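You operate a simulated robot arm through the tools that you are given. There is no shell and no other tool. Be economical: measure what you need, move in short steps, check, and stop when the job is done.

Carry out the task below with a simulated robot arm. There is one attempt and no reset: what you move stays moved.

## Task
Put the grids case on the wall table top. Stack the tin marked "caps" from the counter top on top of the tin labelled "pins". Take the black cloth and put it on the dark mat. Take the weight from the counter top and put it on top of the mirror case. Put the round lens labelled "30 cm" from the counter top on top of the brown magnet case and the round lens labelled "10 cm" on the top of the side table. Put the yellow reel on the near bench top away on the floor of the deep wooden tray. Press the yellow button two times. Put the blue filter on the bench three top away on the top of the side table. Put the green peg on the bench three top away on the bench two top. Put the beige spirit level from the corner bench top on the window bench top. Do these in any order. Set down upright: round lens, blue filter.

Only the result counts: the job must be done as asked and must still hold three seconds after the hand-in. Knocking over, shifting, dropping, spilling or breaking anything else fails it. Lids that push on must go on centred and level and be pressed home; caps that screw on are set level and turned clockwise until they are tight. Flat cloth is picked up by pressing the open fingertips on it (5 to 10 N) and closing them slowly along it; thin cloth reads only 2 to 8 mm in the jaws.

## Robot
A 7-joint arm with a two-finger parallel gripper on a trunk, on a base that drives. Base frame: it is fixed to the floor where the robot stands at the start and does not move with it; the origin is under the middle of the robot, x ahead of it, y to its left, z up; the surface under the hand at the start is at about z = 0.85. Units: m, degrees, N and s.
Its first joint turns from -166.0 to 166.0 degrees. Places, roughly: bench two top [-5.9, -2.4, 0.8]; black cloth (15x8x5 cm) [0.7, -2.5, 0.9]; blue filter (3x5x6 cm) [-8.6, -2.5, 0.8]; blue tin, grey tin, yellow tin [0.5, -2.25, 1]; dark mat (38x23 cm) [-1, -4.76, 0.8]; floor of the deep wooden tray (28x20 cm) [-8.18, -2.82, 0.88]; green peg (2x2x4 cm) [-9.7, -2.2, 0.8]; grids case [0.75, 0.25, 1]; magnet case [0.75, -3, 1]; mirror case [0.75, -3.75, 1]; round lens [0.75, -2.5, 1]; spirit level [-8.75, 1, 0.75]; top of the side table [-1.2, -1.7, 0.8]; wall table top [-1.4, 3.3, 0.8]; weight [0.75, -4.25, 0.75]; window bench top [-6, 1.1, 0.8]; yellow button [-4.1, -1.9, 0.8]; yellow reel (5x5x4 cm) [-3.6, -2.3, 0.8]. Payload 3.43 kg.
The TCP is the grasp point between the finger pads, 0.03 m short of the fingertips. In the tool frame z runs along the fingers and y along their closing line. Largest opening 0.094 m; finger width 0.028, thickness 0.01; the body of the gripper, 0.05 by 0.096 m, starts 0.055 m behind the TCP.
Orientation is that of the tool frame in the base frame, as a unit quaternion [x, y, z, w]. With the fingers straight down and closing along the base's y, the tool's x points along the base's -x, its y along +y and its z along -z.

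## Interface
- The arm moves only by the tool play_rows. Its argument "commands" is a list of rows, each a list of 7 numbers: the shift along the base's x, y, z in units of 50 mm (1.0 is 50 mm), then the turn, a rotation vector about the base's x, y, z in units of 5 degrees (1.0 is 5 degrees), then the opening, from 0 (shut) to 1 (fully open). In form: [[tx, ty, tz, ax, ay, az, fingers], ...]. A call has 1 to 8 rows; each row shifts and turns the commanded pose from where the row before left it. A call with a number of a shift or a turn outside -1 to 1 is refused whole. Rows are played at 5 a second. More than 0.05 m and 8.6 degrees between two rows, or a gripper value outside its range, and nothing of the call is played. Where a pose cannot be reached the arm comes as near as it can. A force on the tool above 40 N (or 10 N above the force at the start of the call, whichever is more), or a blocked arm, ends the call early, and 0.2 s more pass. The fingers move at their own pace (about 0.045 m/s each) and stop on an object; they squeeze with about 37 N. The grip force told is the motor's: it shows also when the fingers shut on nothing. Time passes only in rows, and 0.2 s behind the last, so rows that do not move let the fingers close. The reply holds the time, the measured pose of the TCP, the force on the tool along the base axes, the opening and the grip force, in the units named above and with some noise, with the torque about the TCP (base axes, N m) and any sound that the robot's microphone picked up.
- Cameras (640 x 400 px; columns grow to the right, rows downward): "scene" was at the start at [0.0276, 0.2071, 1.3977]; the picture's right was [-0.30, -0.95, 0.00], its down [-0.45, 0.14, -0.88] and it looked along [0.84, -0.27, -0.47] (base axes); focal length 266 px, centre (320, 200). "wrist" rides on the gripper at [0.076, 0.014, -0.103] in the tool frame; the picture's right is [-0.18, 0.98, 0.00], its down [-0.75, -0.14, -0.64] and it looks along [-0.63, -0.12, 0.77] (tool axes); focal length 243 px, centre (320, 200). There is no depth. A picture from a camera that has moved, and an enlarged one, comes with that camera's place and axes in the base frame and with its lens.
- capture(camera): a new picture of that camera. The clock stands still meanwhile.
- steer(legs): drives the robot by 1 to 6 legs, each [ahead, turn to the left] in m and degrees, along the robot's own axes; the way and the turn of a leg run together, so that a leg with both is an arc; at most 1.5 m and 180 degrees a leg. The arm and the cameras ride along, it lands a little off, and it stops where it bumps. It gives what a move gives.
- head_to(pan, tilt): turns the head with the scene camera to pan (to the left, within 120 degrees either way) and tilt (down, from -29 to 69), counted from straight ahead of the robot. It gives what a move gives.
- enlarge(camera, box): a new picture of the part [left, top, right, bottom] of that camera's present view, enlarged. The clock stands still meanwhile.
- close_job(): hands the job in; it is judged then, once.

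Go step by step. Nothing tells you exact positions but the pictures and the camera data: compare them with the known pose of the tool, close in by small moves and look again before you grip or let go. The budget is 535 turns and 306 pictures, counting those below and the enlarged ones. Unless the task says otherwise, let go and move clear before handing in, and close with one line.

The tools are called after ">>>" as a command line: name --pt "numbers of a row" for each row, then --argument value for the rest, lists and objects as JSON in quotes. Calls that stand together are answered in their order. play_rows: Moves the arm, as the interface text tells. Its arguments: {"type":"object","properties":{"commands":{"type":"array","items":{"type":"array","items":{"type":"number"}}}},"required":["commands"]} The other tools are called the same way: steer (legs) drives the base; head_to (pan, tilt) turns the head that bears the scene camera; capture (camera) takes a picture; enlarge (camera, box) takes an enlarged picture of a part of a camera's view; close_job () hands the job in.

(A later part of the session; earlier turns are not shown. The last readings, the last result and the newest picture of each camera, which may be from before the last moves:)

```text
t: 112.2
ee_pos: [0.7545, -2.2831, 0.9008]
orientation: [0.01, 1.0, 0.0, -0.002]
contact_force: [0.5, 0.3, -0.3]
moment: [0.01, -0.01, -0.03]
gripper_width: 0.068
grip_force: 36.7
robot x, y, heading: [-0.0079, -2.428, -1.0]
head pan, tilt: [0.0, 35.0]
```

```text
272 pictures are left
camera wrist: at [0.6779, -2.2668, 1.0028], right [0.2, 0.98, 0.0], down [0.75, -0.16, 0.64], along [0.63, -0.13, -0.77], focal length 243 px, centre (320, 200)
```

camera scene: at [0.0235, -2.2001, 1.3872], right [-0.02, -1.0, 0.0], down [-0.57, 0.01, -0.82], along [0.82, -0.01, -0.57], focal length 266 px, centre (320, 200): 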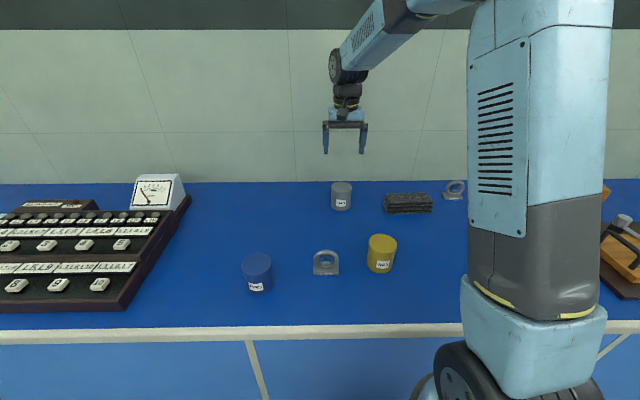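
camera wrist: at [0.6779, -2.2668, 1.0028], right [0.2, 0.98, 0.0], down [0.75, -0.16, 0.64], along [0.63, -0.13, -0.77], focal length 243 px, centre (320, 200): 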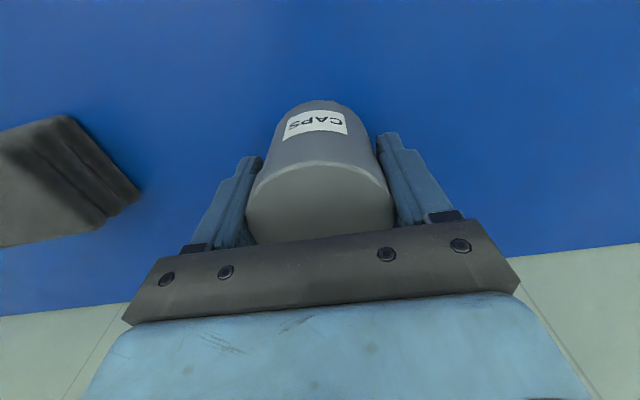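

Gripped. Lift and look at the pins tin precisely.

>>> play_rows --pt "0 0 0.15 0 0 0 0" --pt "0 0 0.3 0 0 0 0" --pt "0 0 0.5 0 0 0 0" --pt "0 0 0.8 0 0 0 0" --pt "0 0 0.8 0 0 0 0" --pt "0 0 0.8 0 0 0 0" --pt "0 0 0.3 0 0 0 0"

>>> enlarge --camera "scene" --box '[216, 235, 296, 305]'

>>> enlarge --camera "scene" --box '[300, 60, 400, 160]'

```text
t: 113.8
ee_pos: [0.7562, -2.2826, 1.0803]
orientation: [0.01, 1.0, 0.001, -0.002]
contact_force: [-0.6, -0.2, -0.9]
moment: [0.0, 0.0, -0.03]
gripper_width: 0.0679
grip_force: 36.5
robot x, y, heading: [-0.0106, -2.4337, -1.2]
head pan, tilt: [0.0, 35.0]
```

```text
5.71 times, centred on (256, 270) of scene
camera zoom: at [0.0242, -2.1997, 1.3872], right [-0.02, -1.0, 0.0], down [-0.57, 0.01, -0.82], along [0.82, -0.01, -0.57], focal length 1522 px, centre (686, -200)
```

zoom: 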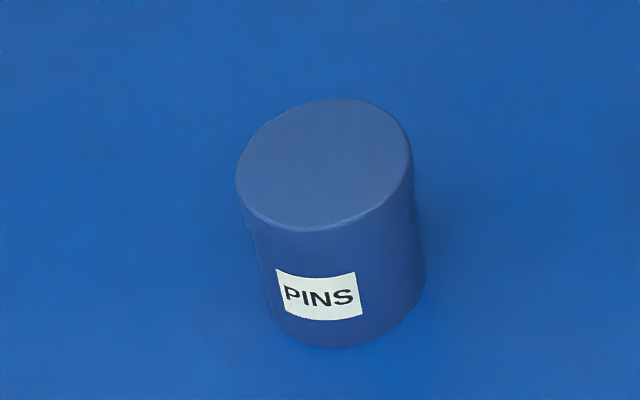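

```text
4.00 times, centred on (350, 110) of scene
camera zoom: at [0.0242, -2.1997, 1.3872], right [-0.02, -1.0, 0.0], down [-0.57, 0.01, -0.82], along [0.82, -0.01, -0.57], focal length 1065 px, centre (200, 560)
```

zoom: 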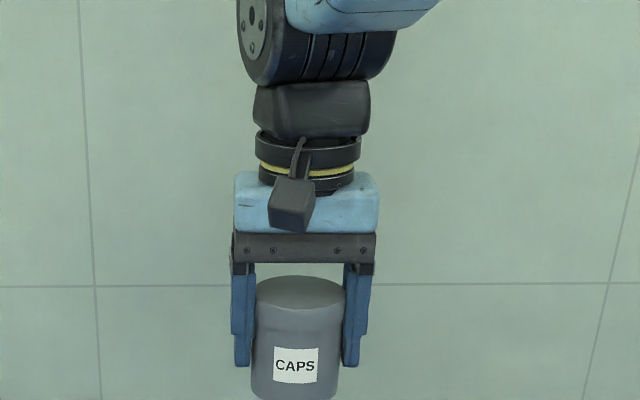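

Pins tin centred at (0.437, −2.061), top ≈0.928. Moving the caps tin above it.

>>> play_rows --pt "-0.8 0.555 0 0 0 0 0" --pt "-0.8 0.555 0 0 0 0 0" --pt "-0.8 0.555 0 0 0 0 0" --pt "-0.8 0.555 0 0 0 0 0" --pt "-0.8 0.555 0 0 0 0 0" --pt "-0.8 0.555 0 0 0 0 0" --pt "-0.8 0.555 0 0 0 0 0" --pt "-0.78 0.555 0 0 0 0 0"

>>> play_rows --pt "0 0 -0.4 0 0 0 0" --pt "0 0 -0.4 0 0 0 0"

>>> enlarge --camera "scene" --box '[180, 170, 340, 310]'

>>> capture --camera "wrist"

```text
t: 115.6
ee_pos: [0.4337, -2.0588, 1.0764]
orientation: [0.01, 1.0, 0.001, -0.001]
contact_force: [0.3, -0.3, -1.7]
moment: [0.01, 0.01, -0.01]
gripper_width: 0.0678
grip_force: 37.0
robot x, y, heading: [-0.0095, -2.4352, -1.1]
head pan, tilt: [0.0, 35.0]
```

```text
t: 116.2
ee_pos: [0.4336, -2.059, 1.0384]
orientation: [0.009, 1.0, 0.0, -0.001]
contact_force: [-0.4, -1.1, -0.3]
moment: [0.02, -0.04, 0.01]
gripper_width: 0.0681
grip_force: 36.8
robot x, y, heading: [-0.0082, -2.4366, -1.2]
head pan, tilt: [0.0, 35.0]
```

```text
2.86 times, centred on (260, 240) of scene
camera zoom: at [0.0235, -2.1998, 1.3872], right [-0.02, -1.0, 0.0], down [-0.57, 0.01, -0.82], along [0.82, -0.01, -0.57], focal length 761 px, centre (491, 86)
```

zoom: 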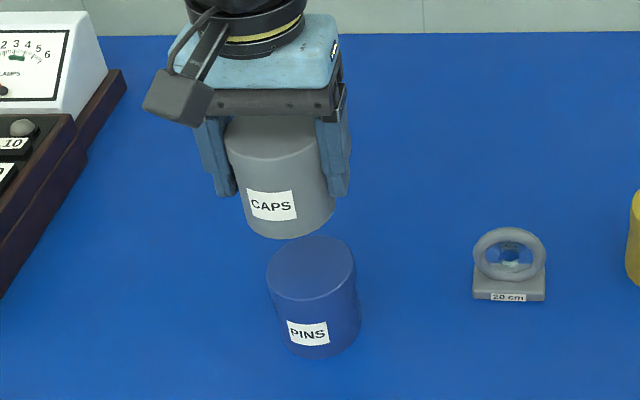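

```text
268 pictures are left
camera wrist: at [0.3576, -2.042, 1.1421], right [0.2, 0.98, 0.0], down [0.75, -0.16, 0.64], along [0.63, -0.13, -0.77], focal length 243 px, centre (320, 200)
```

wrist: 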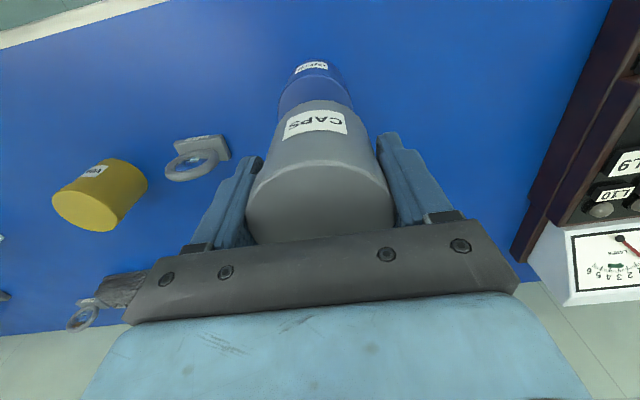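

Pins centre appears ~6 mm to −y of my line; correct and lower close to contact.

>>> play_rows --pt "0.03 -0.13 -0.3 0 0 0 0" --pt "0 0 -0.4 0 0 0 0" --pt "0 0 -0.2 0 0 0 0"

>>> enlarge --camera "scene" --box '[200, 190, 312, 302]'

>>> capture --camera "wrist"

```text
t: 117.0
ee_pos: [0.4364, -2.0661, 0.995]
orientation: [0.01, 1.0, 0.001, -0.002]
contact_force: [-0.4, 0.2, -1.6]
moment: [-0.01, 0.01, 0.0]
gripper_width: 0.068
grip_force: 36.6
robot x, y, heading: [-0.0117, -2.4355, -0.8]
head pan, tilt: [0.0, 35.0]
```

```text
3.57 times, centred on (256, 246) of scene
camera zoom: at [0.0237, -2.1998, 1.3872], right [-0.02, -1.0, 0.0], down [-0.57, 0.01, -0.82], along [0.82, -0.01, -0.57], focal length 951 px, centre (549, 36)
```

zoom: 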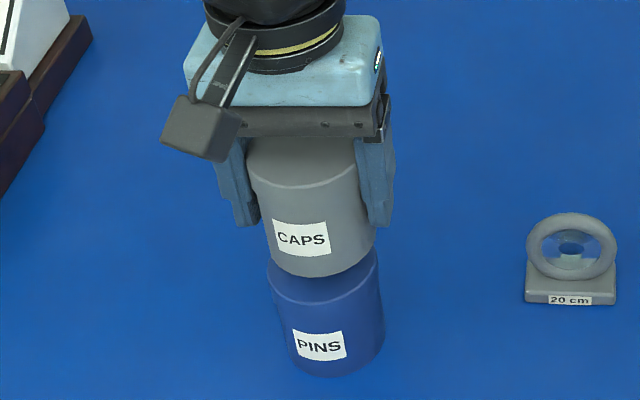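

```text
266 pictures are left
camera wrist: at [0.3601, -2.0502, 1.0973], right [0.2, 0.98, 0.0], down [0.75, -0.16, 0.64], along [0.63, -0.13, -0.77], focal length 243 px, centre (320, 200)
```

wrist: 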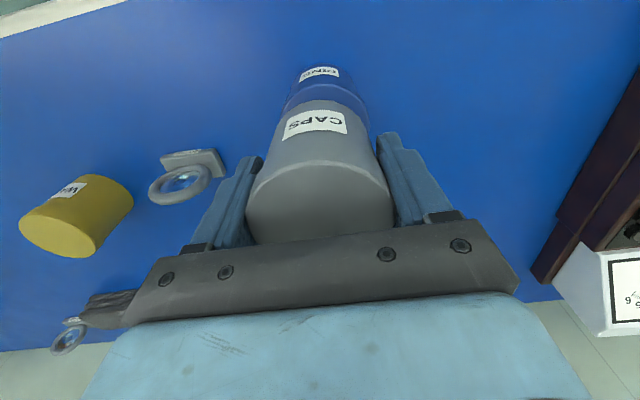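

>>> enlarge --camera "wrist" --box '[240, 50, 400, 150]'

```text
4.00 times, centred on (320, 100) of wrist
camera zoom: at [0.3601, -2.0502, 1.0973], right [0.2, 0.98, 0.0], down [0.75, -0.16, 0.64], along [0.63, -0.13, -0.77], focal length 970 px, centre (320, 600)
```

zoom: 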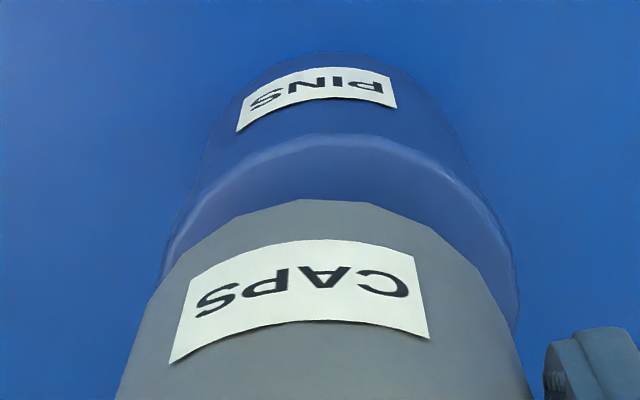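

Pins lid looks 3 mm toward +y; correct and lower to contact.

>>> play_rows --pt "0 0.06 -0.1 0 0 0 0" --pt "0 0 -0.1 0 0 0 0" --pt "0 0 -0.06 0 0 0 0"

>>> play_rows --pt "0 0 -0.06 0 0 0 0" --pt "0 0 -0.05 0 0 0 0"

```text
t: 117.8
ee_pos: [0.4363, -2.0634, 0.982]
orientation: [0.01, 1.0, 0.001, -0.002]
contact_force: [-0.2, 0.0, -2.0]
moment: [-0.01, 0.0, 0.0]
gripper_width: 0.0676
grip_force: 37.0
robot x, y, heading: [-0.0089, -2.4329, -1.0]
head pan, tilt: [0.0, 35.0]
```

```text
t: 118.4
ee_pos: [0.4354, -2.0633, 0.9771]
orientation: [0.01, 1.0, 0.001, -0.002]
contact_force: [0.1, 0.3, -1.3]
moment: [0.02, -0.02, -0.01]
gripper_width: 0.0675
grip_force: 37.0
robot x, y, heading: [-0.0052, -2.4364, -1.1]
head pan, tilt: [0.0, 35.0]
```

>>> play_rows --pt "0 0 -0.05 0 0 0 0"

>>> play_rows --pt "0 0 -0.05 0 0 0 0"

```text
t: 118.8
ee_pos: [0.4376, -2.0632, 0.974]
orientation: [0.01, 1.0, 0.001, -0.001]
contact_force: [0.7, 0.4, -1.5]
moment: [0.0, 0.0, 0.02]
gripper_width: 0.0674
grip_force: 36.9
robot x, y, heading: [-0.0071, -2.4316, -0.9]
head pan, tilt: [0.0, 35.0]
```

```text
t: 119.2
ee_pos: [0.4377, -2.0634, 0.974]
orientation: [0.01, 1.0, 0.001, -0.001]
contact_force: [1.2, -6.1, 29.3]
moment: [-0.52, -0.12, -0.08]
gripper_width: 0.0675
grip_force: 36.6
robot x, y, heading: [-0.0086, -2.4378, -1.1]
head pan, tilt: [0.0, 35.0]
```

Contact on the pins lid. Relieve, release, and rise.

>>> play_rows --pt "0 0 0.04 0 0 0 0" --pt "0 0 0 0 0 0 1" --pt "0 0 0 0 0 0 1" --pt "0 0 0 0 0 0 1" --pt "0 0 0.3 0 0 0 1" --pt "0 0 0.8 0 0 0 1" --pt "0 0 1 0 0 0 1" --pt "0 0 1 0 0 0 1"

>>> play_rows --pt "0.6 -1 0.5 0 0 0 1" --pt "0.6 -1 0 0 0 0 1" --pt "0.6 -1 0 0 0 0 1" --pt "0.6 -1 0 0 0 0 1" --pt "0.6 -1 0 0 0 0 1" --pt "0.6 -1 0 0 0 0 1" --pt "0.6 -1 0 0 0 0 1" --pt "0.6 -1 0 0 0 0 1"

>>> capture --camera "scene"

>>> capture --camera "wrist"

```text
t: 121.0
ee_pos: [0.4335, -2.0643, 1.1311]
orientation: [0.009, 1.0, 0.0, -0.002]
contact_force: [0.1, -0.5, 0.7]
moment: [0.0, 0.05, -0.03]
gripper_width: 0.094
grip_force: 0.1
robot x, y, heading: [-0.0119, -2.4327, -0.9]
head pan, tilt: [0.0, 35.0]
```

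```text
refused: row 1 steps farther than a row can; nothing moved
```

```text
264 pictures are left
camera scene: at [0.0241, -2.1996, 1.3871], right [-0.02, -1.0, 0.0], down [-0.57, 0.01, -0.82], along [0.82, -0.01, -0.57], focal length 266 px, centre (320, 200)
```

scene: 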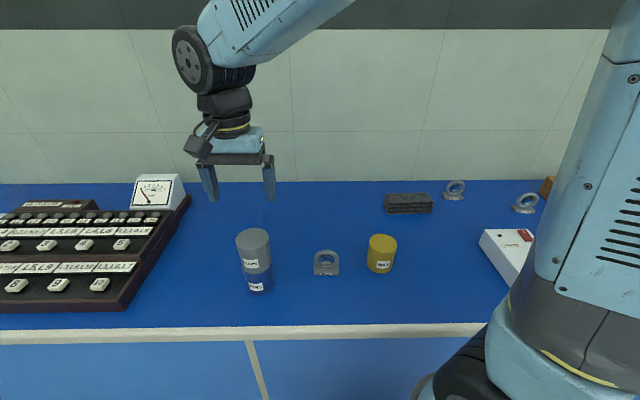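

```text
263 pictures are left
camera wrist: at [0.3585, -2.0473, 1.2336], right [0.2, 0.98, 0.0], down [0.75, -0.16, 0.64], along [0.63, -0.13, -0.77], focal length 243 px, centre (320, 200)
```

wrist: 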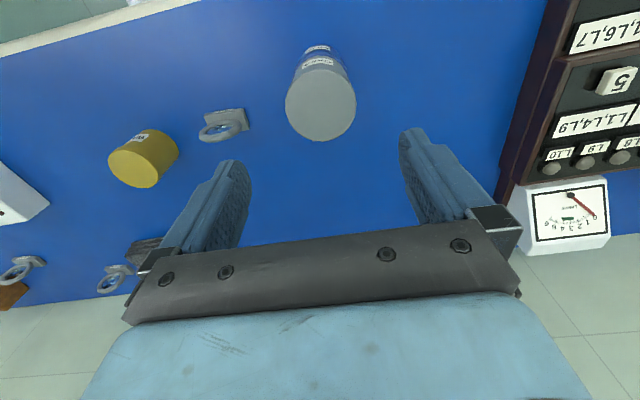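

Tins stacked. Now retract and shift the robot 0.45 m along the counter to the lenses and magnet case.

>>> play_rows --pt "0.3 -0.9 0 0 0 0 1" --pt "0.3 -0.9 0 0 0 0 1" --pt "0.3 -0.9 0 0 0 0 1" --pt "0.3 -0.9 0 0 0 0 1" --pt "0.3 -0.9 0 0 0 0 1" --pt "0.3 -0.9 0 0 0 0 1" --pt "0.3 -0.9 0 0 0 0 1" --pt "0.3 -0.9 0 0 0 0 1"

>>> steer --legs '[[-0.2, 0], [0, 45], [-0.6, 0], [0, -44], [0.6, 0]]'

>>> capture --camera "scene"

```text
t: 122.8
ee_pos: [0.5554, -2.4266, 1.128]
orientation: [0.008, 1.0, 0.0, -0.002]
contact_force: [0.3, 0.0, 0.2]
moment: [-0.01, 0.0, 0.05]
gripper_width: 0.0938
grip_force: 0.1
robot x, y, heading: [-0.0123, -2.4328, -0.9]
head pan, tilt: [0.0, 35.0]
```

```text
t: 135.1
ee_pos: [0.5414, -2.8207, 1.1286]
orientation: [0.002, 1.0, 0.001, -0.002]
contact_force: [-0.3, 0.2, 0.5]
moment: [-0.03, -0.02, -0.01]
gripper_width: 0.094
grip_force: 0.1
robot x, y, heading: [-0.0227, -2.8372, -0.2]
head pan, tilt: [0.0, 35.0]
```

```text
262 pictures are left
camera scene: at [0.0058, -2.6047, 1.3872], right [0.0, -1.0, 0.0], down [-0.57, 0.0, -0.82], along [0.82, 0.0, -0.57], focal length 266 px, centre (320, 200)
```

scene: 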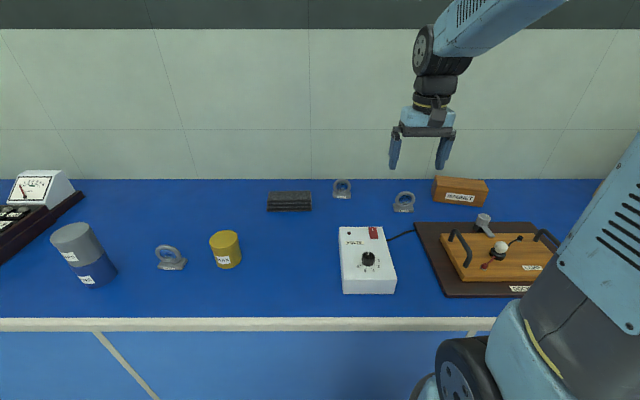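

>>> enlarge --camera "scene" --box '[320, 165, 420, 225]'

>>> enlarge --camera "scene" --box '[410, 160, 510, 220]'

>>> capture --camera "wrist"

```text
6.40 times, centred on (370, 195) of scene
camera zoom: at [0.0058, -2.6047, 1.3872], right [0.0, -1.0, 0.0], down [-0.57, 0.0, -0.82], along [0.82, 0.0, -0.57], focal length 1704 px, centre (0, 232)
```

zoom: 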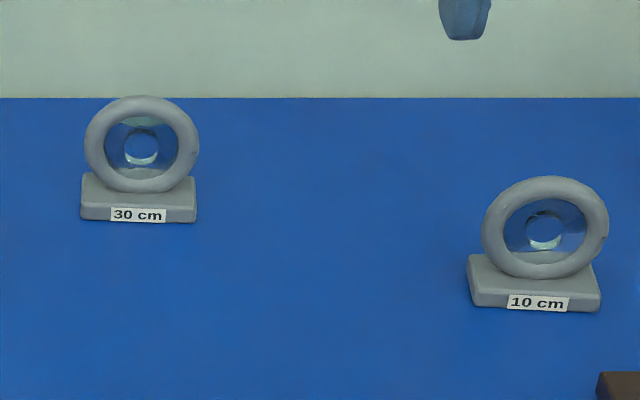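

```text
6.40 times, centred on (460, 190) of scene
camera zoom: at [0.0058, -2.6047, 1.3872], right [0.0, -1.0, 0.0], down [-0.57, 0.0, -0.82], along [0.82, 0.0, -0.57], focal length 1704 px, centre (-576, 264)
```

zoom: 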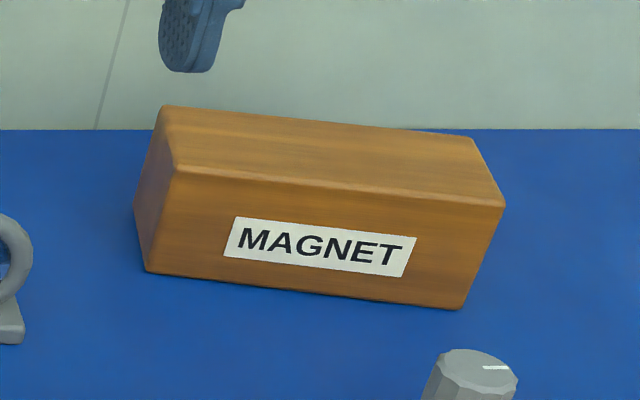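

```text
259 pictures are left
camera wrist: at [0.4649, -2.8061, 1.2306], right [0.19, 0.98, 0.0], down [0.76, -0.15, 0.64], along [0.63, -0.12, -0.77], focal length 243 px, centre (320, 200)
```

wrist: 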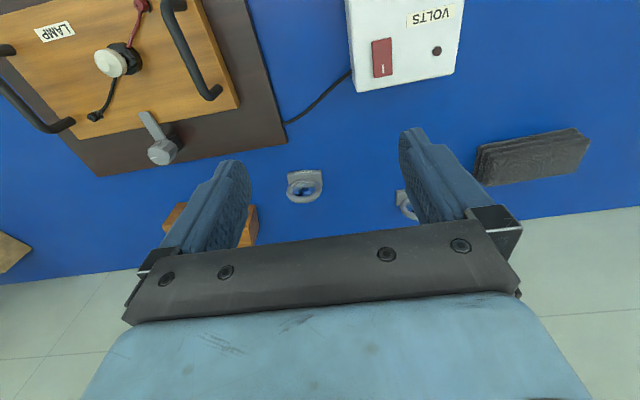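

Lens 30 cm base is near (0.80, −2.684); magnet case top centre near (0.79, −3.09), z≈0.914. Moving above the 30 cm lens.

>>> play_rows --pt "0.8 0.4 -0.1 0 0 0 1" --pt "0.8 0.4 -0.1 0 0 0 1" --pt "0.8 0.4 -0.3 0 0 0 1" --pt "0.8 0.5 -0.3 0 0 0 1" --pt "0.8 0.5 -0.3 0 0 0 1" --pt "0.8 0.5 -0.3 0 0 0 1" --pt "0.35 0.03 -0.3 0 0 0 1"

>>> capture --camera "wrist"

```text
t: 136.7
ee_pos: [0.8018, -2.687, 1.0427]
orientation: [0.003, 1.0, 0.001, -0.002]
contact_force: [-0.4, -0.2, -0.2]
moment: [0.01, -0.04, 0.0]
gripper_width: 0.094
grip_force: 0.1
robot x, y, heading: [-0.0208, -2.8382, -0.1]
head pan, tilt: [0.0, 35.0]
```

```text
258 pictures are left
camera wrist: at [0.7242, -2.672, 1.1452], right [0.19, 0.98, 0.0], down [0.75, -0.15, 0.64], along [0.63, -0.12, -0.77], focal length 243 px, centre (320, 200)
```

wrist: 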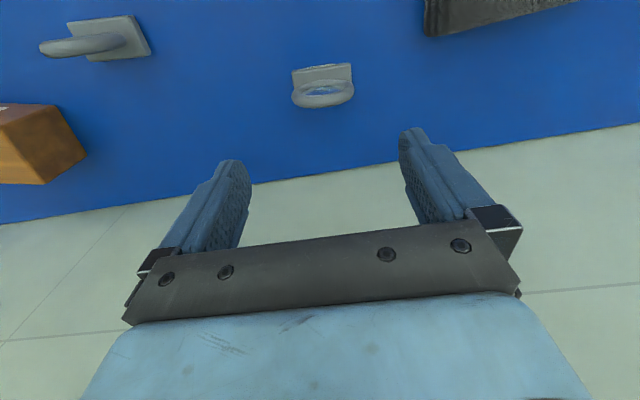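

>>> enlarge --camera "wrist" --box '[270, 50, 370, 120]'

```text
5.71 times, centred on (320, 85) of wrist
camera zoom: at [0.7242, -2.672, 1.1452], right [0.19, 0.98, 0.0], down [0.75, -0.15, 0.64], along [0.63, -0.12, -0.77], focal length 1386 px, centre (320, 857)
```

zoom: 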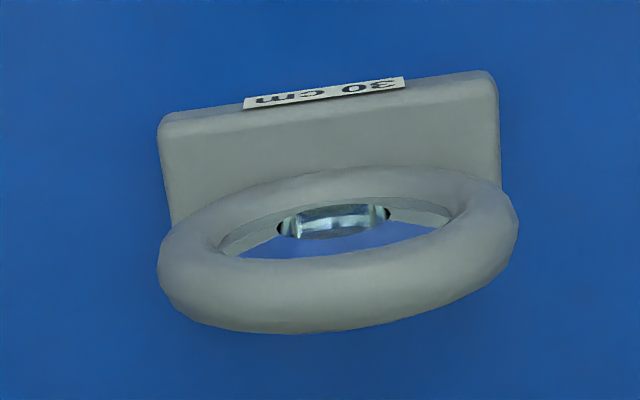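

Lens ring centre ≈(0.80, −2.682), turned about −5°. Align and descend to straddle it.

>>> play_rows --pt "-0.04 0.1 -0.3 0 0 -1 1" --pt "0 0 -0.8 0 0 0 1" --pt "0 0 -0.8 0 0 0 1" --pt "0 0 -0.6 0 0 0 1" --pt "0 0 -0.5 0 0 0 1"

>>> capture --camera "wrist"

>>> enlarge --camera "scene" --box '[300, 140, 400, 210]'

```text
t: 137.8
ee_pos: [0.7974, -2.6792, 0.8935]
orientation: [0.045, 0.999, 0.0, 0.0]
contact_force: [0.5, -0.4, 0.2]
moment: [0.0, 0.0, 0.03]
gripper_width: 0.094
grip_force: 0.0
robot x, y, heading: [-0.0254, -2.8388, -0.1]
head pan, tilt: [0.0, 35.0]
```

```text
256 pictures are left
camera wrist: at [0.7221, -2.6575, 0.9962], right [0.27, 0.96, 0.0], down [0.74, -0.21, 0.64], along [0.62, -0.17, -0.77], focal length 243 px, centre (320, 200)
```

wrist: 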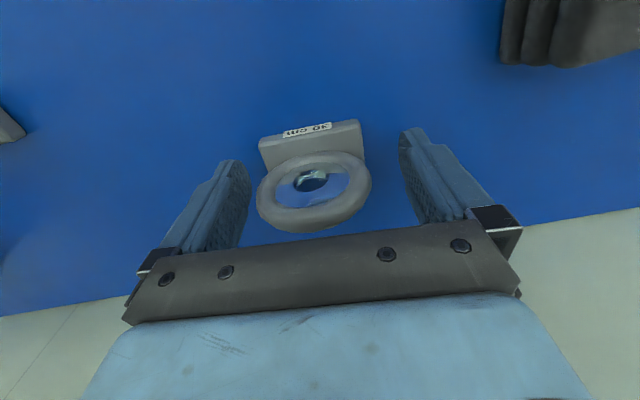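

```text
5.71 times, centred on (350, 175) of scene
camera zoom: at [0.0059, -2.6047, 1.3872], right [0.0, -1.0, 0.0], down [-0.57, 0.0, -0.82], along [0.82, 0.0, -0.57], focal length 1522 px, centre (149, 343)
```

zoom: 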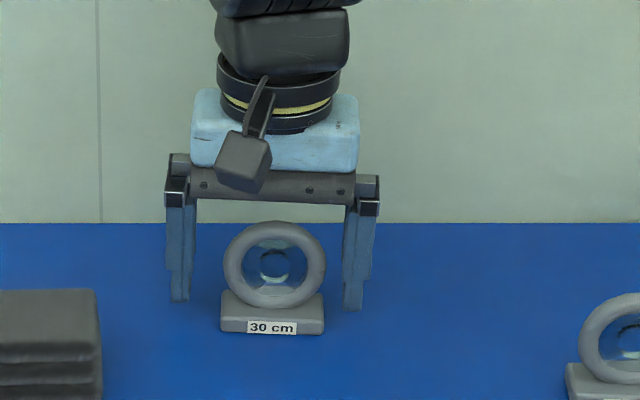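

Nicely straddled. Lower slightly and close.

>>> play_rows --pt "0.02 -0.03 -0.14 0 0 0 1" --pt "0 0 0 0 0 0 0" --pt "0 0 0 0 0 0 0" --pt "0 0 0 0 0 0 0" --pt "0 0 0 0 0 0 0" --pt "0 0 0 0 0 0 0" --pt "0 0 0 0 0 0 0" --pt "0 0 0 0 0 0 0"

>>> play_rows --pt "0 0 0.1 0 0 0 0" --pt "0 0 0.2 0 0 0 0" --pt "0 0 0.4 0 0 0 0" --pt "0 0 0.5 0 0 0 0" --pt "0 0 0.5 0 0 0 0" --pt "0 0 0.5 0 0 0 0"

>>> capture --camera "wrist"

>>> enlarge --camera "scene" --box '[300, 100, 400, 170]'

```text
t: 139.7
ee_pos: [0.7995, -2.6811, 0.888]
orientation: [0.045, 0.999, 0.0, -0.001]
contact_force: [0.4, 0.6, 0.3]
moment: [-0.05, 0.01, 0.0]
gripper_width: 0.0634
grip_force: 36.7
robot x, y, heading: [-0.0216, -2.8389, -0.0]
head pan, tilt: [0.0, 35.0]
```

```text
t: 141.1
ee_pos: [0.7983, -2.6803, 0.9955]
orientation: [0.045, 0.999, 0.001, -0.002]
contact_force: [0.7, -0.5, 0.0]
moment: [-0.01, 0.01, -0.01]
gripper_width: 0.0634
grip_force: 37.1
robot x, y, heading: [-0.0257, -2.8398, -0.2]
head pan, tilt: [0.0, 35.0]
```

```text
254 pictures are left
camera wrist: at [0.7245, -2.659, 1.0985], right [0.27, 0.96, 0.0], down [0.74, -0.21, 0.64], along [0.61, -0.17, -0.77], focal length 243 px, centre (320, 200)
```

wrist: 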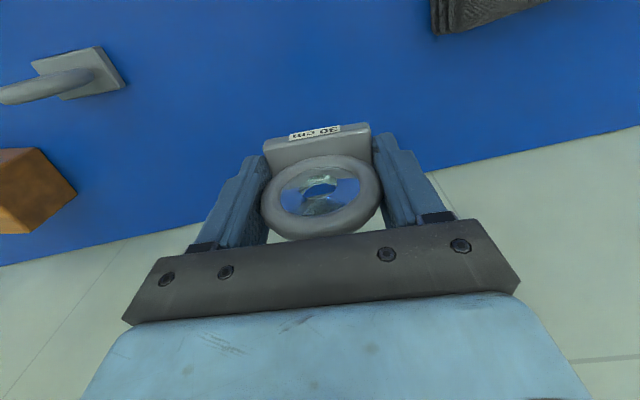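

```text
5.71 times, centred on (350, 135) of scene
camera zoom: at [0.0064, -2.6046, 1.3871], right [0.0, -1.0, 0.0], down [-0.57, 0.0, -0.82], along [0.82, 0.0, -0.57], focal length 1522 px, centre (149, 571)
```

zoom: 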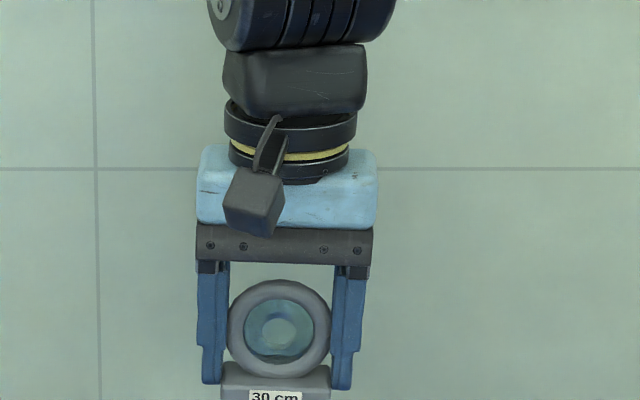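

Lens held. Carry it over to the magnet case.

>>> play_rows --pt "0 0 0.5 0 0 0 0" --pt "0 -0.5 0.2 0 0 -0.3 0" --pt "0 -0.8 0 0 0 -0.3 0" --pt "0 -0.9 0 0 0 -0.3 0" --pt "0 -0.9 0 0 0 -0.3 0" --pt "0 -0.9 0 0 0 -0.3 0" --pt "-0.05 -0.9 0 0 0 0 0" --pt "-0.05 -0.9 0 0 0 0 0"

>>> play_rows --pt "-0.05 -0.9 0 0 0 0 0" --pt "0 -0.8 0 0 0 0 0" --pt "0 -0.6 0 0 0 0 0" --pt "0 -0.1 -0.2 0 0 0 0" --pt "0 0 -0.2 0 0 0 0"

>>> capture --camera "wrist"

>>> enlarge --camera "scene" --box '[400, 120, 520, 220]'

```text
t: 142.8
ee_pos: [0.7929, -2.969, 1.0286]
orientation: [0.111, 0.994, 0.001, -0.001]
contact_force: [0.0, 0.7, -1.0]
moment: [-0.06, -0.04, -0.01]
gripper_width: 0.0631
grip_force: 36.6
robot x, y, heading: [-0.0225, -2.8392, -0.2]
head pan, tilt: [0.0, 35.0]
```

```text
t: 144.1
ee_pos: [0.7902, -3.0911, 1.0095]
orientation: [0.111, 0.994, 0.0, -0.002]
contact_force: [-0.5, 0.2, -0.2]
moment: [0.01, -0.04, -0.01]
gripper_width: 0.0631
grip_force: 36.6
robot x, y, heading: [-0.0277, -2.8365, -0.1]
head pan, tilt: [0.0, 35.0]
```

```text
252 pictures are left
camera wrist: at [0.7179, -3.0601, 1.1137], right [0.4, 0.92, 0.0], down [0.71, -0.3, 0.64], along [0.59, -0.25, -0.77], focal length 243 px, centre (320, 200)
```

wrist: 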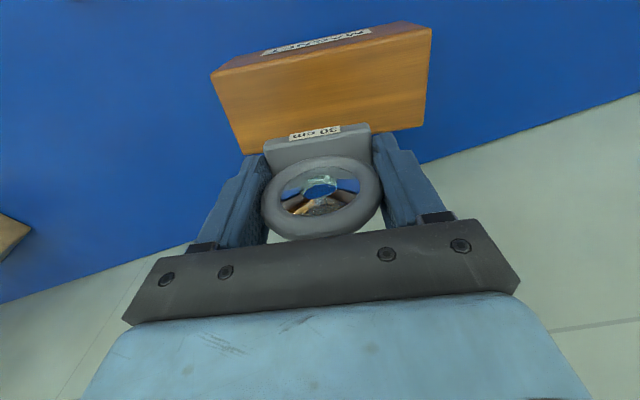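

```text
4.00 times, centred on (460, 170) of scene
camera zoom: at [0.0061, -2.6047, 1.3872], right [0.0, -1.0, 0.0], down [-0.57, 0.0, -0.82], along [0.82, 0.0, -0.57], focal length 1065 px, centre (-240, 320)
```

zoom: 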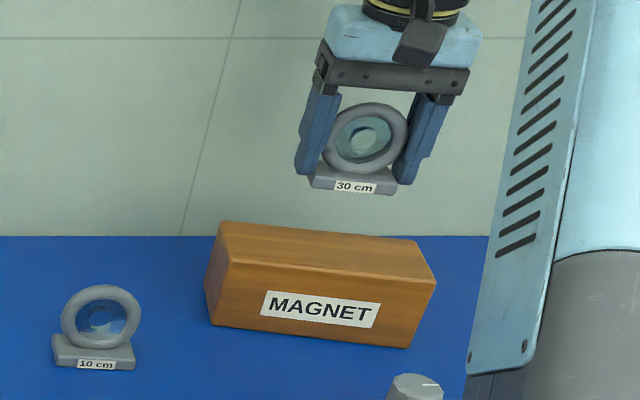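

Target (0.785, −3.087); lowering.

>>> play_rows --pt "-0.1 0.08 -0.3 0 0 0 0" --pt "0 0 -0.3 0 0 0 0" --pt "0 0 -0.2 0 0 0 0" --pt "0 0 -0.1 0 0 0 0"

>>> enlarge --camera "scene" --box '[400, 120, 520, 220]'

```text
t: 145.1
ee_pos: [0.7845, -3.0879, 0.9635]
orientation: [0.11, 0.994, 0.001, -0.002]
contact_force: [0.5, -0.9, -1.3]
moment: [-0.03, 0.03, -0.03]
gripper_width: 0.0631
grip_force: 36.8
robot x, y, heading: [-0.024, -2.84, -0.3]
head pan, tilt: [0.0, 35.0]
```

```text
4.00 times, centred on (460, 170) of scene
camera zoom: at [0.0062, -2.6047, 1.3872], right [0.0, -1.0, 0.0], down [-0.57, 0.0, -0.82], along [0.82, 0.0, -0.57], focal length 1065 px, centre (-240, 320)
```

zoom: 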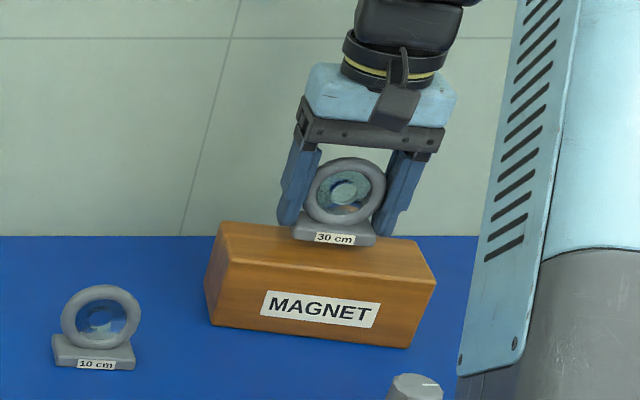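

>>> play_rows --pt "0 0 -0.1 0 0 0 0" --pt "0 0 -0.08 0 0 0 0"

>>> play_rows --pt "0 0 -0.06 0 0 0 0"

>>> play_rows --pt "0 0 -0.06 0 0 0 0"

```text
t: 145.7
ee_pos: [0.785, -3.0876, 0.9561]
orientation: [0.11, 0.994, 0.001, -0.001]
contact_force: [0.4, -1.0, 0.1]
moment: [-0.01, 0.03, 0.0]
gripper_width: 0.0633
grip_force: 37.1
robot x, y, heading: [-0.0199, -2.839, -0.2]
head pan, tilt: [0.0, 35.0]
```

```text
t: 146.1
ee_pos: [0.7857, -3.0869, 0.956]
orientation: [0.111, 0.994, 0.0, 0.0]
contact_force: [-1.2, -0.9, 23.1]
moment: [-0.01, 0.25, 0.04]
gripper_width: 0.0629
grip_force: 36.7
robot x, y, heading: [-0.0215, -2.8399, 0.1]
head pan, tilt: [0.0, 35.0]
```

```text
t: 146.4
ee_pos: [0.7853, -3.0874, 0.9531]
orientation: [0.112, 0.994, 0.001, 0.002]
contact_force: [3.0, -1.1, 32.6]
moment: [-0.1, -0.13, -0.08]
gripper_width: 0.063
grip_force: 36.5
robot x, y, heading: [-0.0286, -2.8407, 0.3]
head pan, tilt: [0.0, 35.0]
```

Contact made. Ease up, open, and rise.

>>> play_rows --pt "0 0 0.07 0 0 0 0" --pt "0 0 0 0 0 0 1" --pt "0 0 0 0 0 0 1" --pt "0 0 0 0 0 0 1" --pt "0 0 0.3 0 0 0 1" --pt "0 0 0.7 0 0 0 1" --pt "0 0 1 0 0 0 1" --pt "0 0 0.5 0 0 0 1"

>>> enlarge --camera "scene" --box '[380, 120, 520, 220]'

>>> capture --camera "wrist"

```text
t: 148.2
ee_pos: [0.7847, -3.0864, 1.0774]
orientation: [0.111, 0.994, 0.001, -0.002]
contact_force: [-0.1, -0.3, 0.4]
moment: [0.01, -0.01, 0.0]
gripper_width: 0.0942
grip_force: 0.0
robot x, y, heading: [-0.0216, -2.84, 0.2]
head pan, tilt: [0.0, 35.0]
```

```text
4.00 times, centred on (450, 170) of scene
camera zoom: at [0.0063, -2.6048, 1.3872], right [0.0, -1.0, 0.0], down [-0.57, 0.0, -0.82], along [0.82, 0.0, -0.57], focal length 1065 px, centre (-200, 320)
```

zoom: 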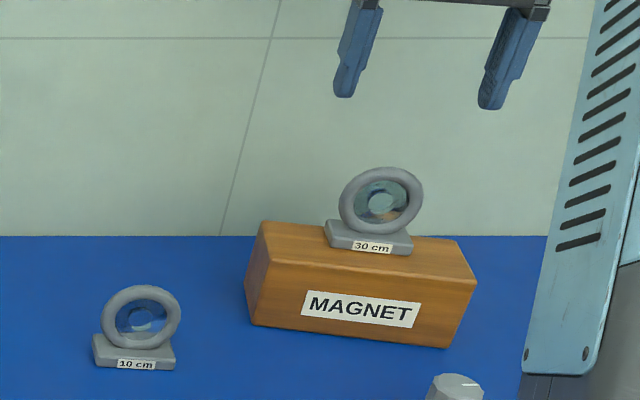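

```text
248 pictures are left
camera wrist: at [0.7139, -3.0545, 1.1818], right [0.4, 0.92, 0.0], down [0.71, -0.31, 0.64], along [0.59, -0.25, -0.77], focal length 243 px, centre (320, 200)
```

wrist: 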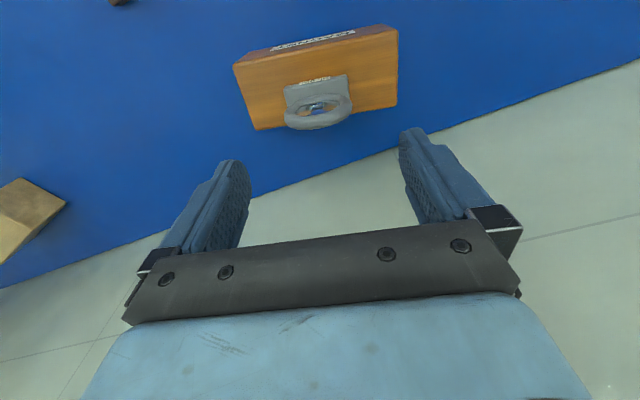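

30 cm lens stands on the magnet case. Now hover over the 10 cm lens.

>>> play_rows --pt "-0.2 0.79 0.1 0 0 0 1" --pt "-0.2 0.79 0 0 0 0 1" --pt "-0.2 0.79 0 0 0 0 1" --pt "-0.2 0.79 -0.3 0 0 0 1" --pt "-0.2 0.8 -0.5 0 0 0 1"

>>> enlarge --camera "wrist" --box '[250, 30, 410, 130]'

```text
t: 149.4
ee_pos: [0.7377, -2.8907, 1.0435]
orientation: [0.112, 0.994, 0.001, -0.002]
contact_force: [-0.2, -1.0, 0.4]
moment: [0.05, 0.01, -0.01]
gripper_width: 0.0939
grip_force: 0.2
robot x, y, heading: [-0.023, -2.8342, -0.1]
head pan, tilt: [0.0, 35.0]
```

```text
4.00 times, centred on (330, 80) of wrist
camera zoom: at [0.664, -2.86, 1.1472], right [0.4, 0.92, 0.0], down [0.71, -0.31, 0.64], along [0.59, -0.25, -0.77], focal length 970 px, centre (280, 680)
```

zoom: 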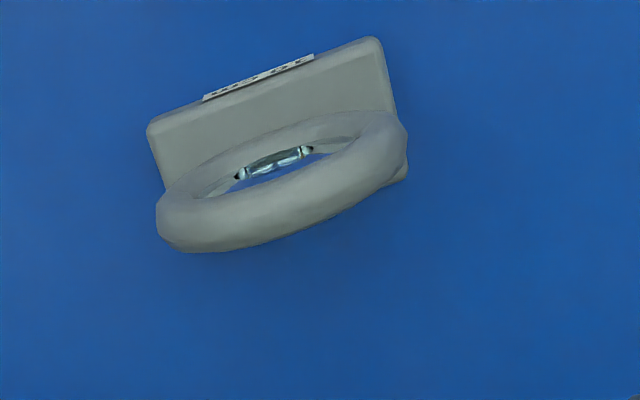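

Centre at (0.716, −2.880), yaw ≈ −6°. Align, descend.

>>> play_rows --pt "-0.43 0.21 -0.3 0 0 0.65 1" --pt "0 0 -0.5 0 0 0.65 1" --pt "0 0 -0.8 0 0 0 1" --pt "0 0 -0.7 0 0 0 1" --pt "0 0 -0.5 0 0 0 1" --pt "0 0 -0.3 0 0 0 1"

>>> capture --camera "wrist"

>>> enlarge --camera "scene" --box '[350, 140, 450, 220]'

```text
t: 150.8
ee_pos: [0.7131, -2.8797, 0.8896]
orientation: [0.055, 0.999, 0.002, -0.002]
contact_force: [0.3, 0.0, 0.1]
moment: [0.0, 0.0, 0.02]
gripper_width: 0.0942
grip_force: 0.2
robot x, y, heading: [-0.022, -2.8417, -0.3]
head pan, tilt: [0.0, 35.0]
```

```text
246 pictures are left
camera wrist: at [0.6391, -2.8562, 0.9922], right [0.29, 0.96, 0.0], down [0.74, -0.22, 0.64], along [0.61, -0.18, -0.77], focal length 243 px, centre (320, 200)
```

wrist: 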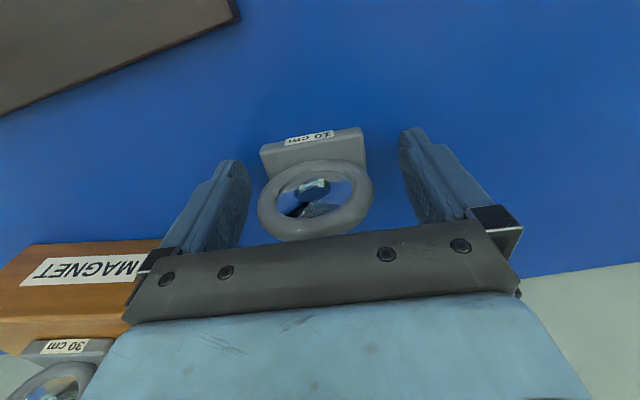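

```text
5.00 times, centred on (400, 180) of scene
camera zoom: at [0.006, -2.6047, 1.3872], right [0.0, -1.0, 0.0], down [-0.57, 0.0, -0.82], along [0.82, 0.0, -0.57], focal length 1331 px, centre (-80, 300)
```

zoom: 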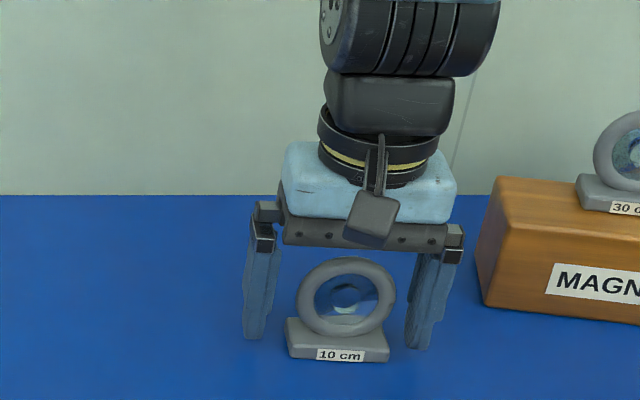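

>>> play_rows --pt "0.05 -0.03 -0.04 0 0 0 1" --pt "0 0 0 0 0 0 0" --pt "0 0 0 0 0 0 0" --pt "0 0 0 0 0 0 0" --pt "0 0 0 0 0 0 0" --pt "0 0 0 0 0 0 0" --pt "0 0 0 0 0 0 0" --pt "0 0 0 0 0 0 0"

>>> play_rows --pt "0 0 0.1 0 0 0 0" --pt "0 0 0.2 0 0 0 0" --pt "0 0 0.4 0 0 0 0" --pt "0 0 0.6 0 0 0 0" --pt "-0.2 0 0.8 0 0 0 0" --pt "-0.6 0 0.7 0 0 0 0" --pt "-0.8 0 0.5 0 0 0 0" --pt "-0.8 0 0.4 0 0 0 0"

>>> capture --camera "wrist"

```text
t: 152.7
ee_pos: [0.7163, -2.8808, 0.8875]
orientation: [0.054, 0.999, 0.001, -0.002]
contact_force: [0.1, -0.4, 0.6]
moment: [0.03, 0.0, -0.03]
gripper_width: 0.0633
grip_force: 37.0
robot x, y, heading: [-0.0216, -2.8396, -0.2]
head pan, tilt: [0.0, 35.0]
```

```text
t: 154.4
ee_pos: [0.5965, -2.8822, 1.0727]
orientation: [0.054, 0.999, 0.001, -0.002]
contact_force: [0.9, 0.2, -1.3]
moment: [0.01, 0.04, 0.0]
gripper_width: 0.0632
grip_force: 37.2
robot x, y, heading: [-0.0235, -2.8391, 0.0]
head pan, tilt: [0.0, 35.0]
```

```text
244 pictures are left
camera wrist: at [0.521, -2.8591, 1.1762], right [0.29, 0.96, 0.0], down [0.74, -0.22, 0.64], along [0.61, -0.19, -0.77], focal length 243 px, centre (320, 200)
```

wrist: 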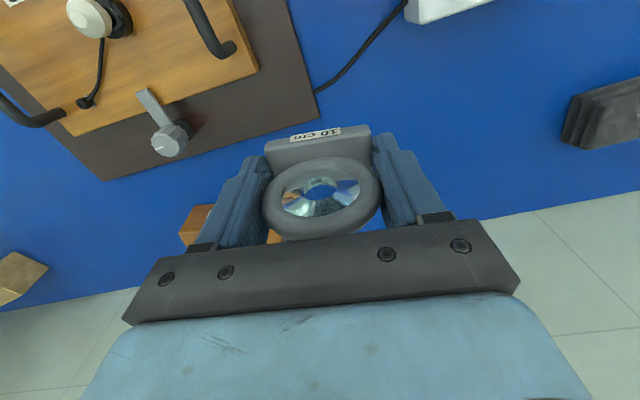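

10 cm lens held. Drive round toward the side table (turns split over calls).

>>> steer --legs '[[-0.33, 0], [0, 60]]'

>>> steer --legs '[[0, 30], [1.13, 0]]'

>>> head_to --pan 90 --tilt 35

>>> capture --camera "scene"

```text
t: 159.5
ee_pos: [0.0172, -2.3334, 1.0751]
orientation: [-0.437, 0.899, 0.0, -0.002]
contact_force: [0.8, -0.1, -0.6]
moment: [0.0, 0.04, 0.04]
gripper_width: 0.063
grip_force: 36.6
robot x, y, heading: [-0.2881, -2.8723, 59.8]
head pan, tilt: [0.0, 35.0]
stopped in leg 2: the robot was blocked; the commanded pose is now the measured one
```

```text
t: 167.1
ee_pos: [-0.3308, -1.119, 1.0739]
orientation: [-0.665, 0.747, 0.0, -0.002]
contact_force: [-0.2, -0.6, -1.0]
moment: [0.01, -0.01, 0.02]
gripper_width: 0.063
grip_force: 36.9
robot x, y, heading: [-0.312, -1.7412, 91.3]
head pan, tilt: [0.0, 35.0]
```

```text
t: 168.7
ee_pos: [-0.3306, -1.1197, 1.0738]
orientation: [-0.664, 0.747, 0.0, -0.003]
contact_force: [0.1, -0.7, 0.3]
moment: [-0.04, -0.02, -0.01]
gripper_width: 0.0632
grip_force: 37.2
robot x, y, heading: [-0.3141, -1.7416, 91.6]
head pan, tilt: [90.0, 35.0]
```

```text
243 pictures are left
camera scene: at [-0.6348, -1.8075, 1.3872], right [-0.02, 1.0, 0.0], down [0.57, 0.01, -0.82], along [-0.82, -0.02, -0.57], focal length 266 px, centre (320, 200)
```

scene: 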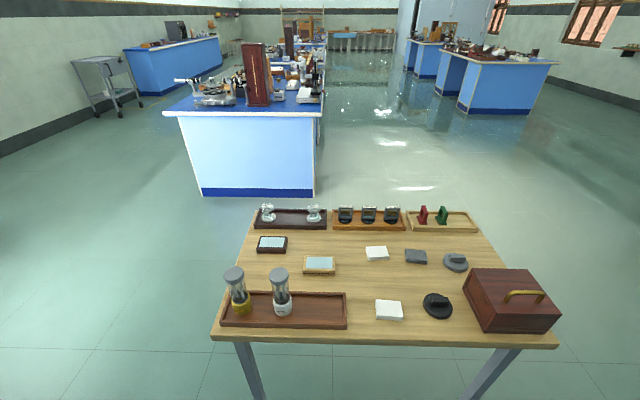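

>>> enlarge --camera "scene" --box '[205, 195, 565, 355]'

```text
1.78 times, centred on (385, 275) of scene
camera zoom: at [-0.6348, -1.8075, 1.3872], right [-0.02, 1.0, 0.0], down [0.57, 0.01, -0.82], along [-0.82, -0.02, -0.57], focal length 473 px, centre (204, 67)
```

zoom: 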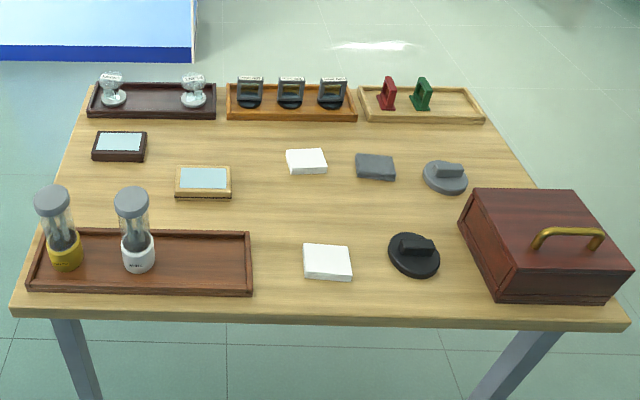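

Free area on the table around x −1.165…−1.05, y −1.74…−1.56. Turn to face the table.

>>> steer --legs '[[0, 55]]'

>>> steer --legs '[[0, 34]]'

>>> head_to --pan 0 --tilt 40

>>> capture --camera "scene"

```text
t: 172.2
ee_pos: [-0.8323, -1.3934, 1.0759]
orientation: [0.934, -0.358, 0.002, 0.001]
contact_force: [1.3, 1.2, -0.7]
moment: [-0.08, 0.02, 0.03]
gripper_width: 0.0631
grip_force: 36.7
robot x, y, heading: [-0.2787, -1.6904, 146.5]
head pan, tilt: [90.0, 35.0]
stopped in leg 1: the robot was blocked; the commanded pose is now the measured one
```

```text
t: 174.4
ee_pos: [-0.9027, -1.7564, 1.0748]
orientation: [0.998, -0.066, 0.001, 0.0]
contact_force: [-0.7, 0.3, -0.7]
moment: [0.03, 0.0, 0.04]
gripper_width: 0.0634
grip_force: 37.1
robot x, y, heading: [-0.281, -1.6515, -179.7]
head pan, tilt: [90.0, 35.0]
```

```text
t: 176.0
ee_pos: [-0.9017, -1.755, 1.0766]
orientation: [0.998, -0.066, 0.002, 0.0]
contact_force: [1.0, -0.3, -1.0]
moment: [-0.02, 0.02, -0.03]
gripper_width: 0.0632
grip_force: 36.7
robot x, y, heading: [-0.2797, -1.6477, -179.8]
head pan, tilt: [0.0, 40.0]
```

```text
241 pictures are left
camera scene: at [-0.3063, -1.8839, 1.3796], right [-0.01, 1.0, 0.0], down [0.64, 0.0, -0.77], along [-0.77, -0.01, -0.64], focal length 266 px, centre (320, 200)
```

scene: 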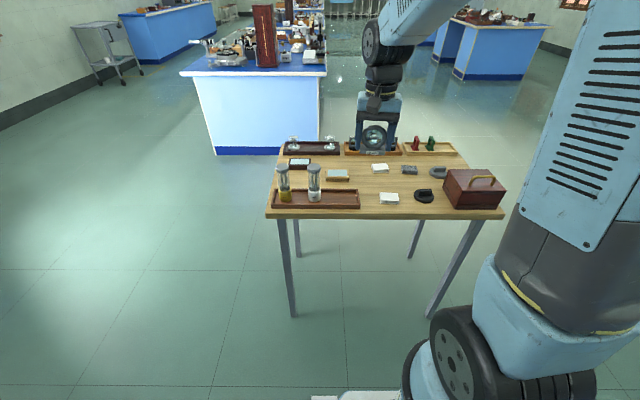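

Now move the lens over (−1.11, −1.68) and lower partway.

>>> play_rows --pt "-0.7 0.25 0 0 0 0 0" --pt "-0.7 0.25 0 0 0 0 0" --pt "-0.7 0.25 0 0 0 0 0" --pt "-0.7 0.25 -0.3 0 0 0 0" --pt "-0.7 0.25 -0.5 0 0 0 0" --pt "-0.67 0.25 -0.7 0 0 0 0" --pt "0 0 -0.8 0 0 0 0" --pt "0 0 -0.7 0 0 0 0"

>>> enlarge --camera "scene" --box '[260, 100, 520, 230]'

>>> capture --camera "wrist"

```text
t: 177.8
ee_pos: [-1.111, -1.6787, 0.9256]
orientation: [0.998, -0.065, 0.001, 0.001]
contact_force: [0.0, -0.2, -0.4]
moment: [0.0, -0.01, 0.01]
gripper_width: 0.063
grip_force: 37.3
robot x, y, heading: [-0.283, -1.6486, -179.7]
head pan, tilt: [0.0, 40.0]
```

```text
2.46 times, centred on (390, 165) of scene
camera zoom: at [-0.3063, -1.8839, 1.3796], right [-0.01, 1.0, 0.0], down [0.64, 0.0, -0.77], along [-0.77, 0.0, -0.64], focal length 655 px, centre (148, 286)
```

zoom: 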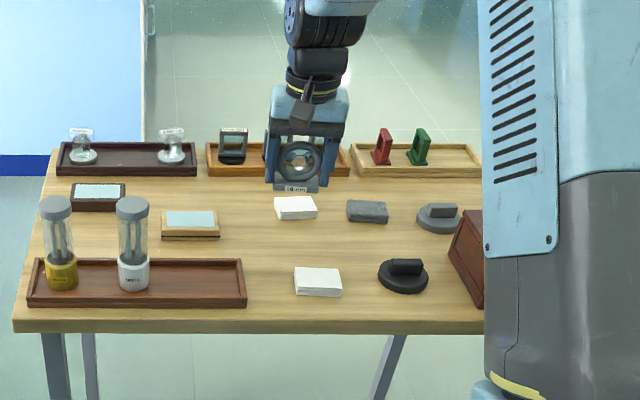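

```text
239 pictures are left
camera wrist: at [-1.0383, -1.7028, 1.028], right [-0.31, -0.95, 0.0], down [-0.73, 0.24, 0.64], along [-0.61, 0.2, -0.77], focal length 243 px, centre (320, 200)
```

wrist: 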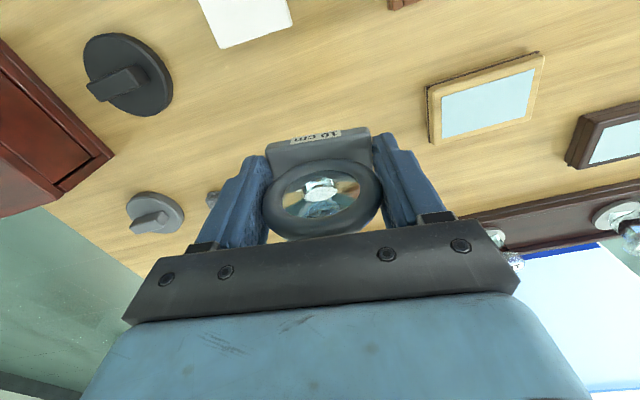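

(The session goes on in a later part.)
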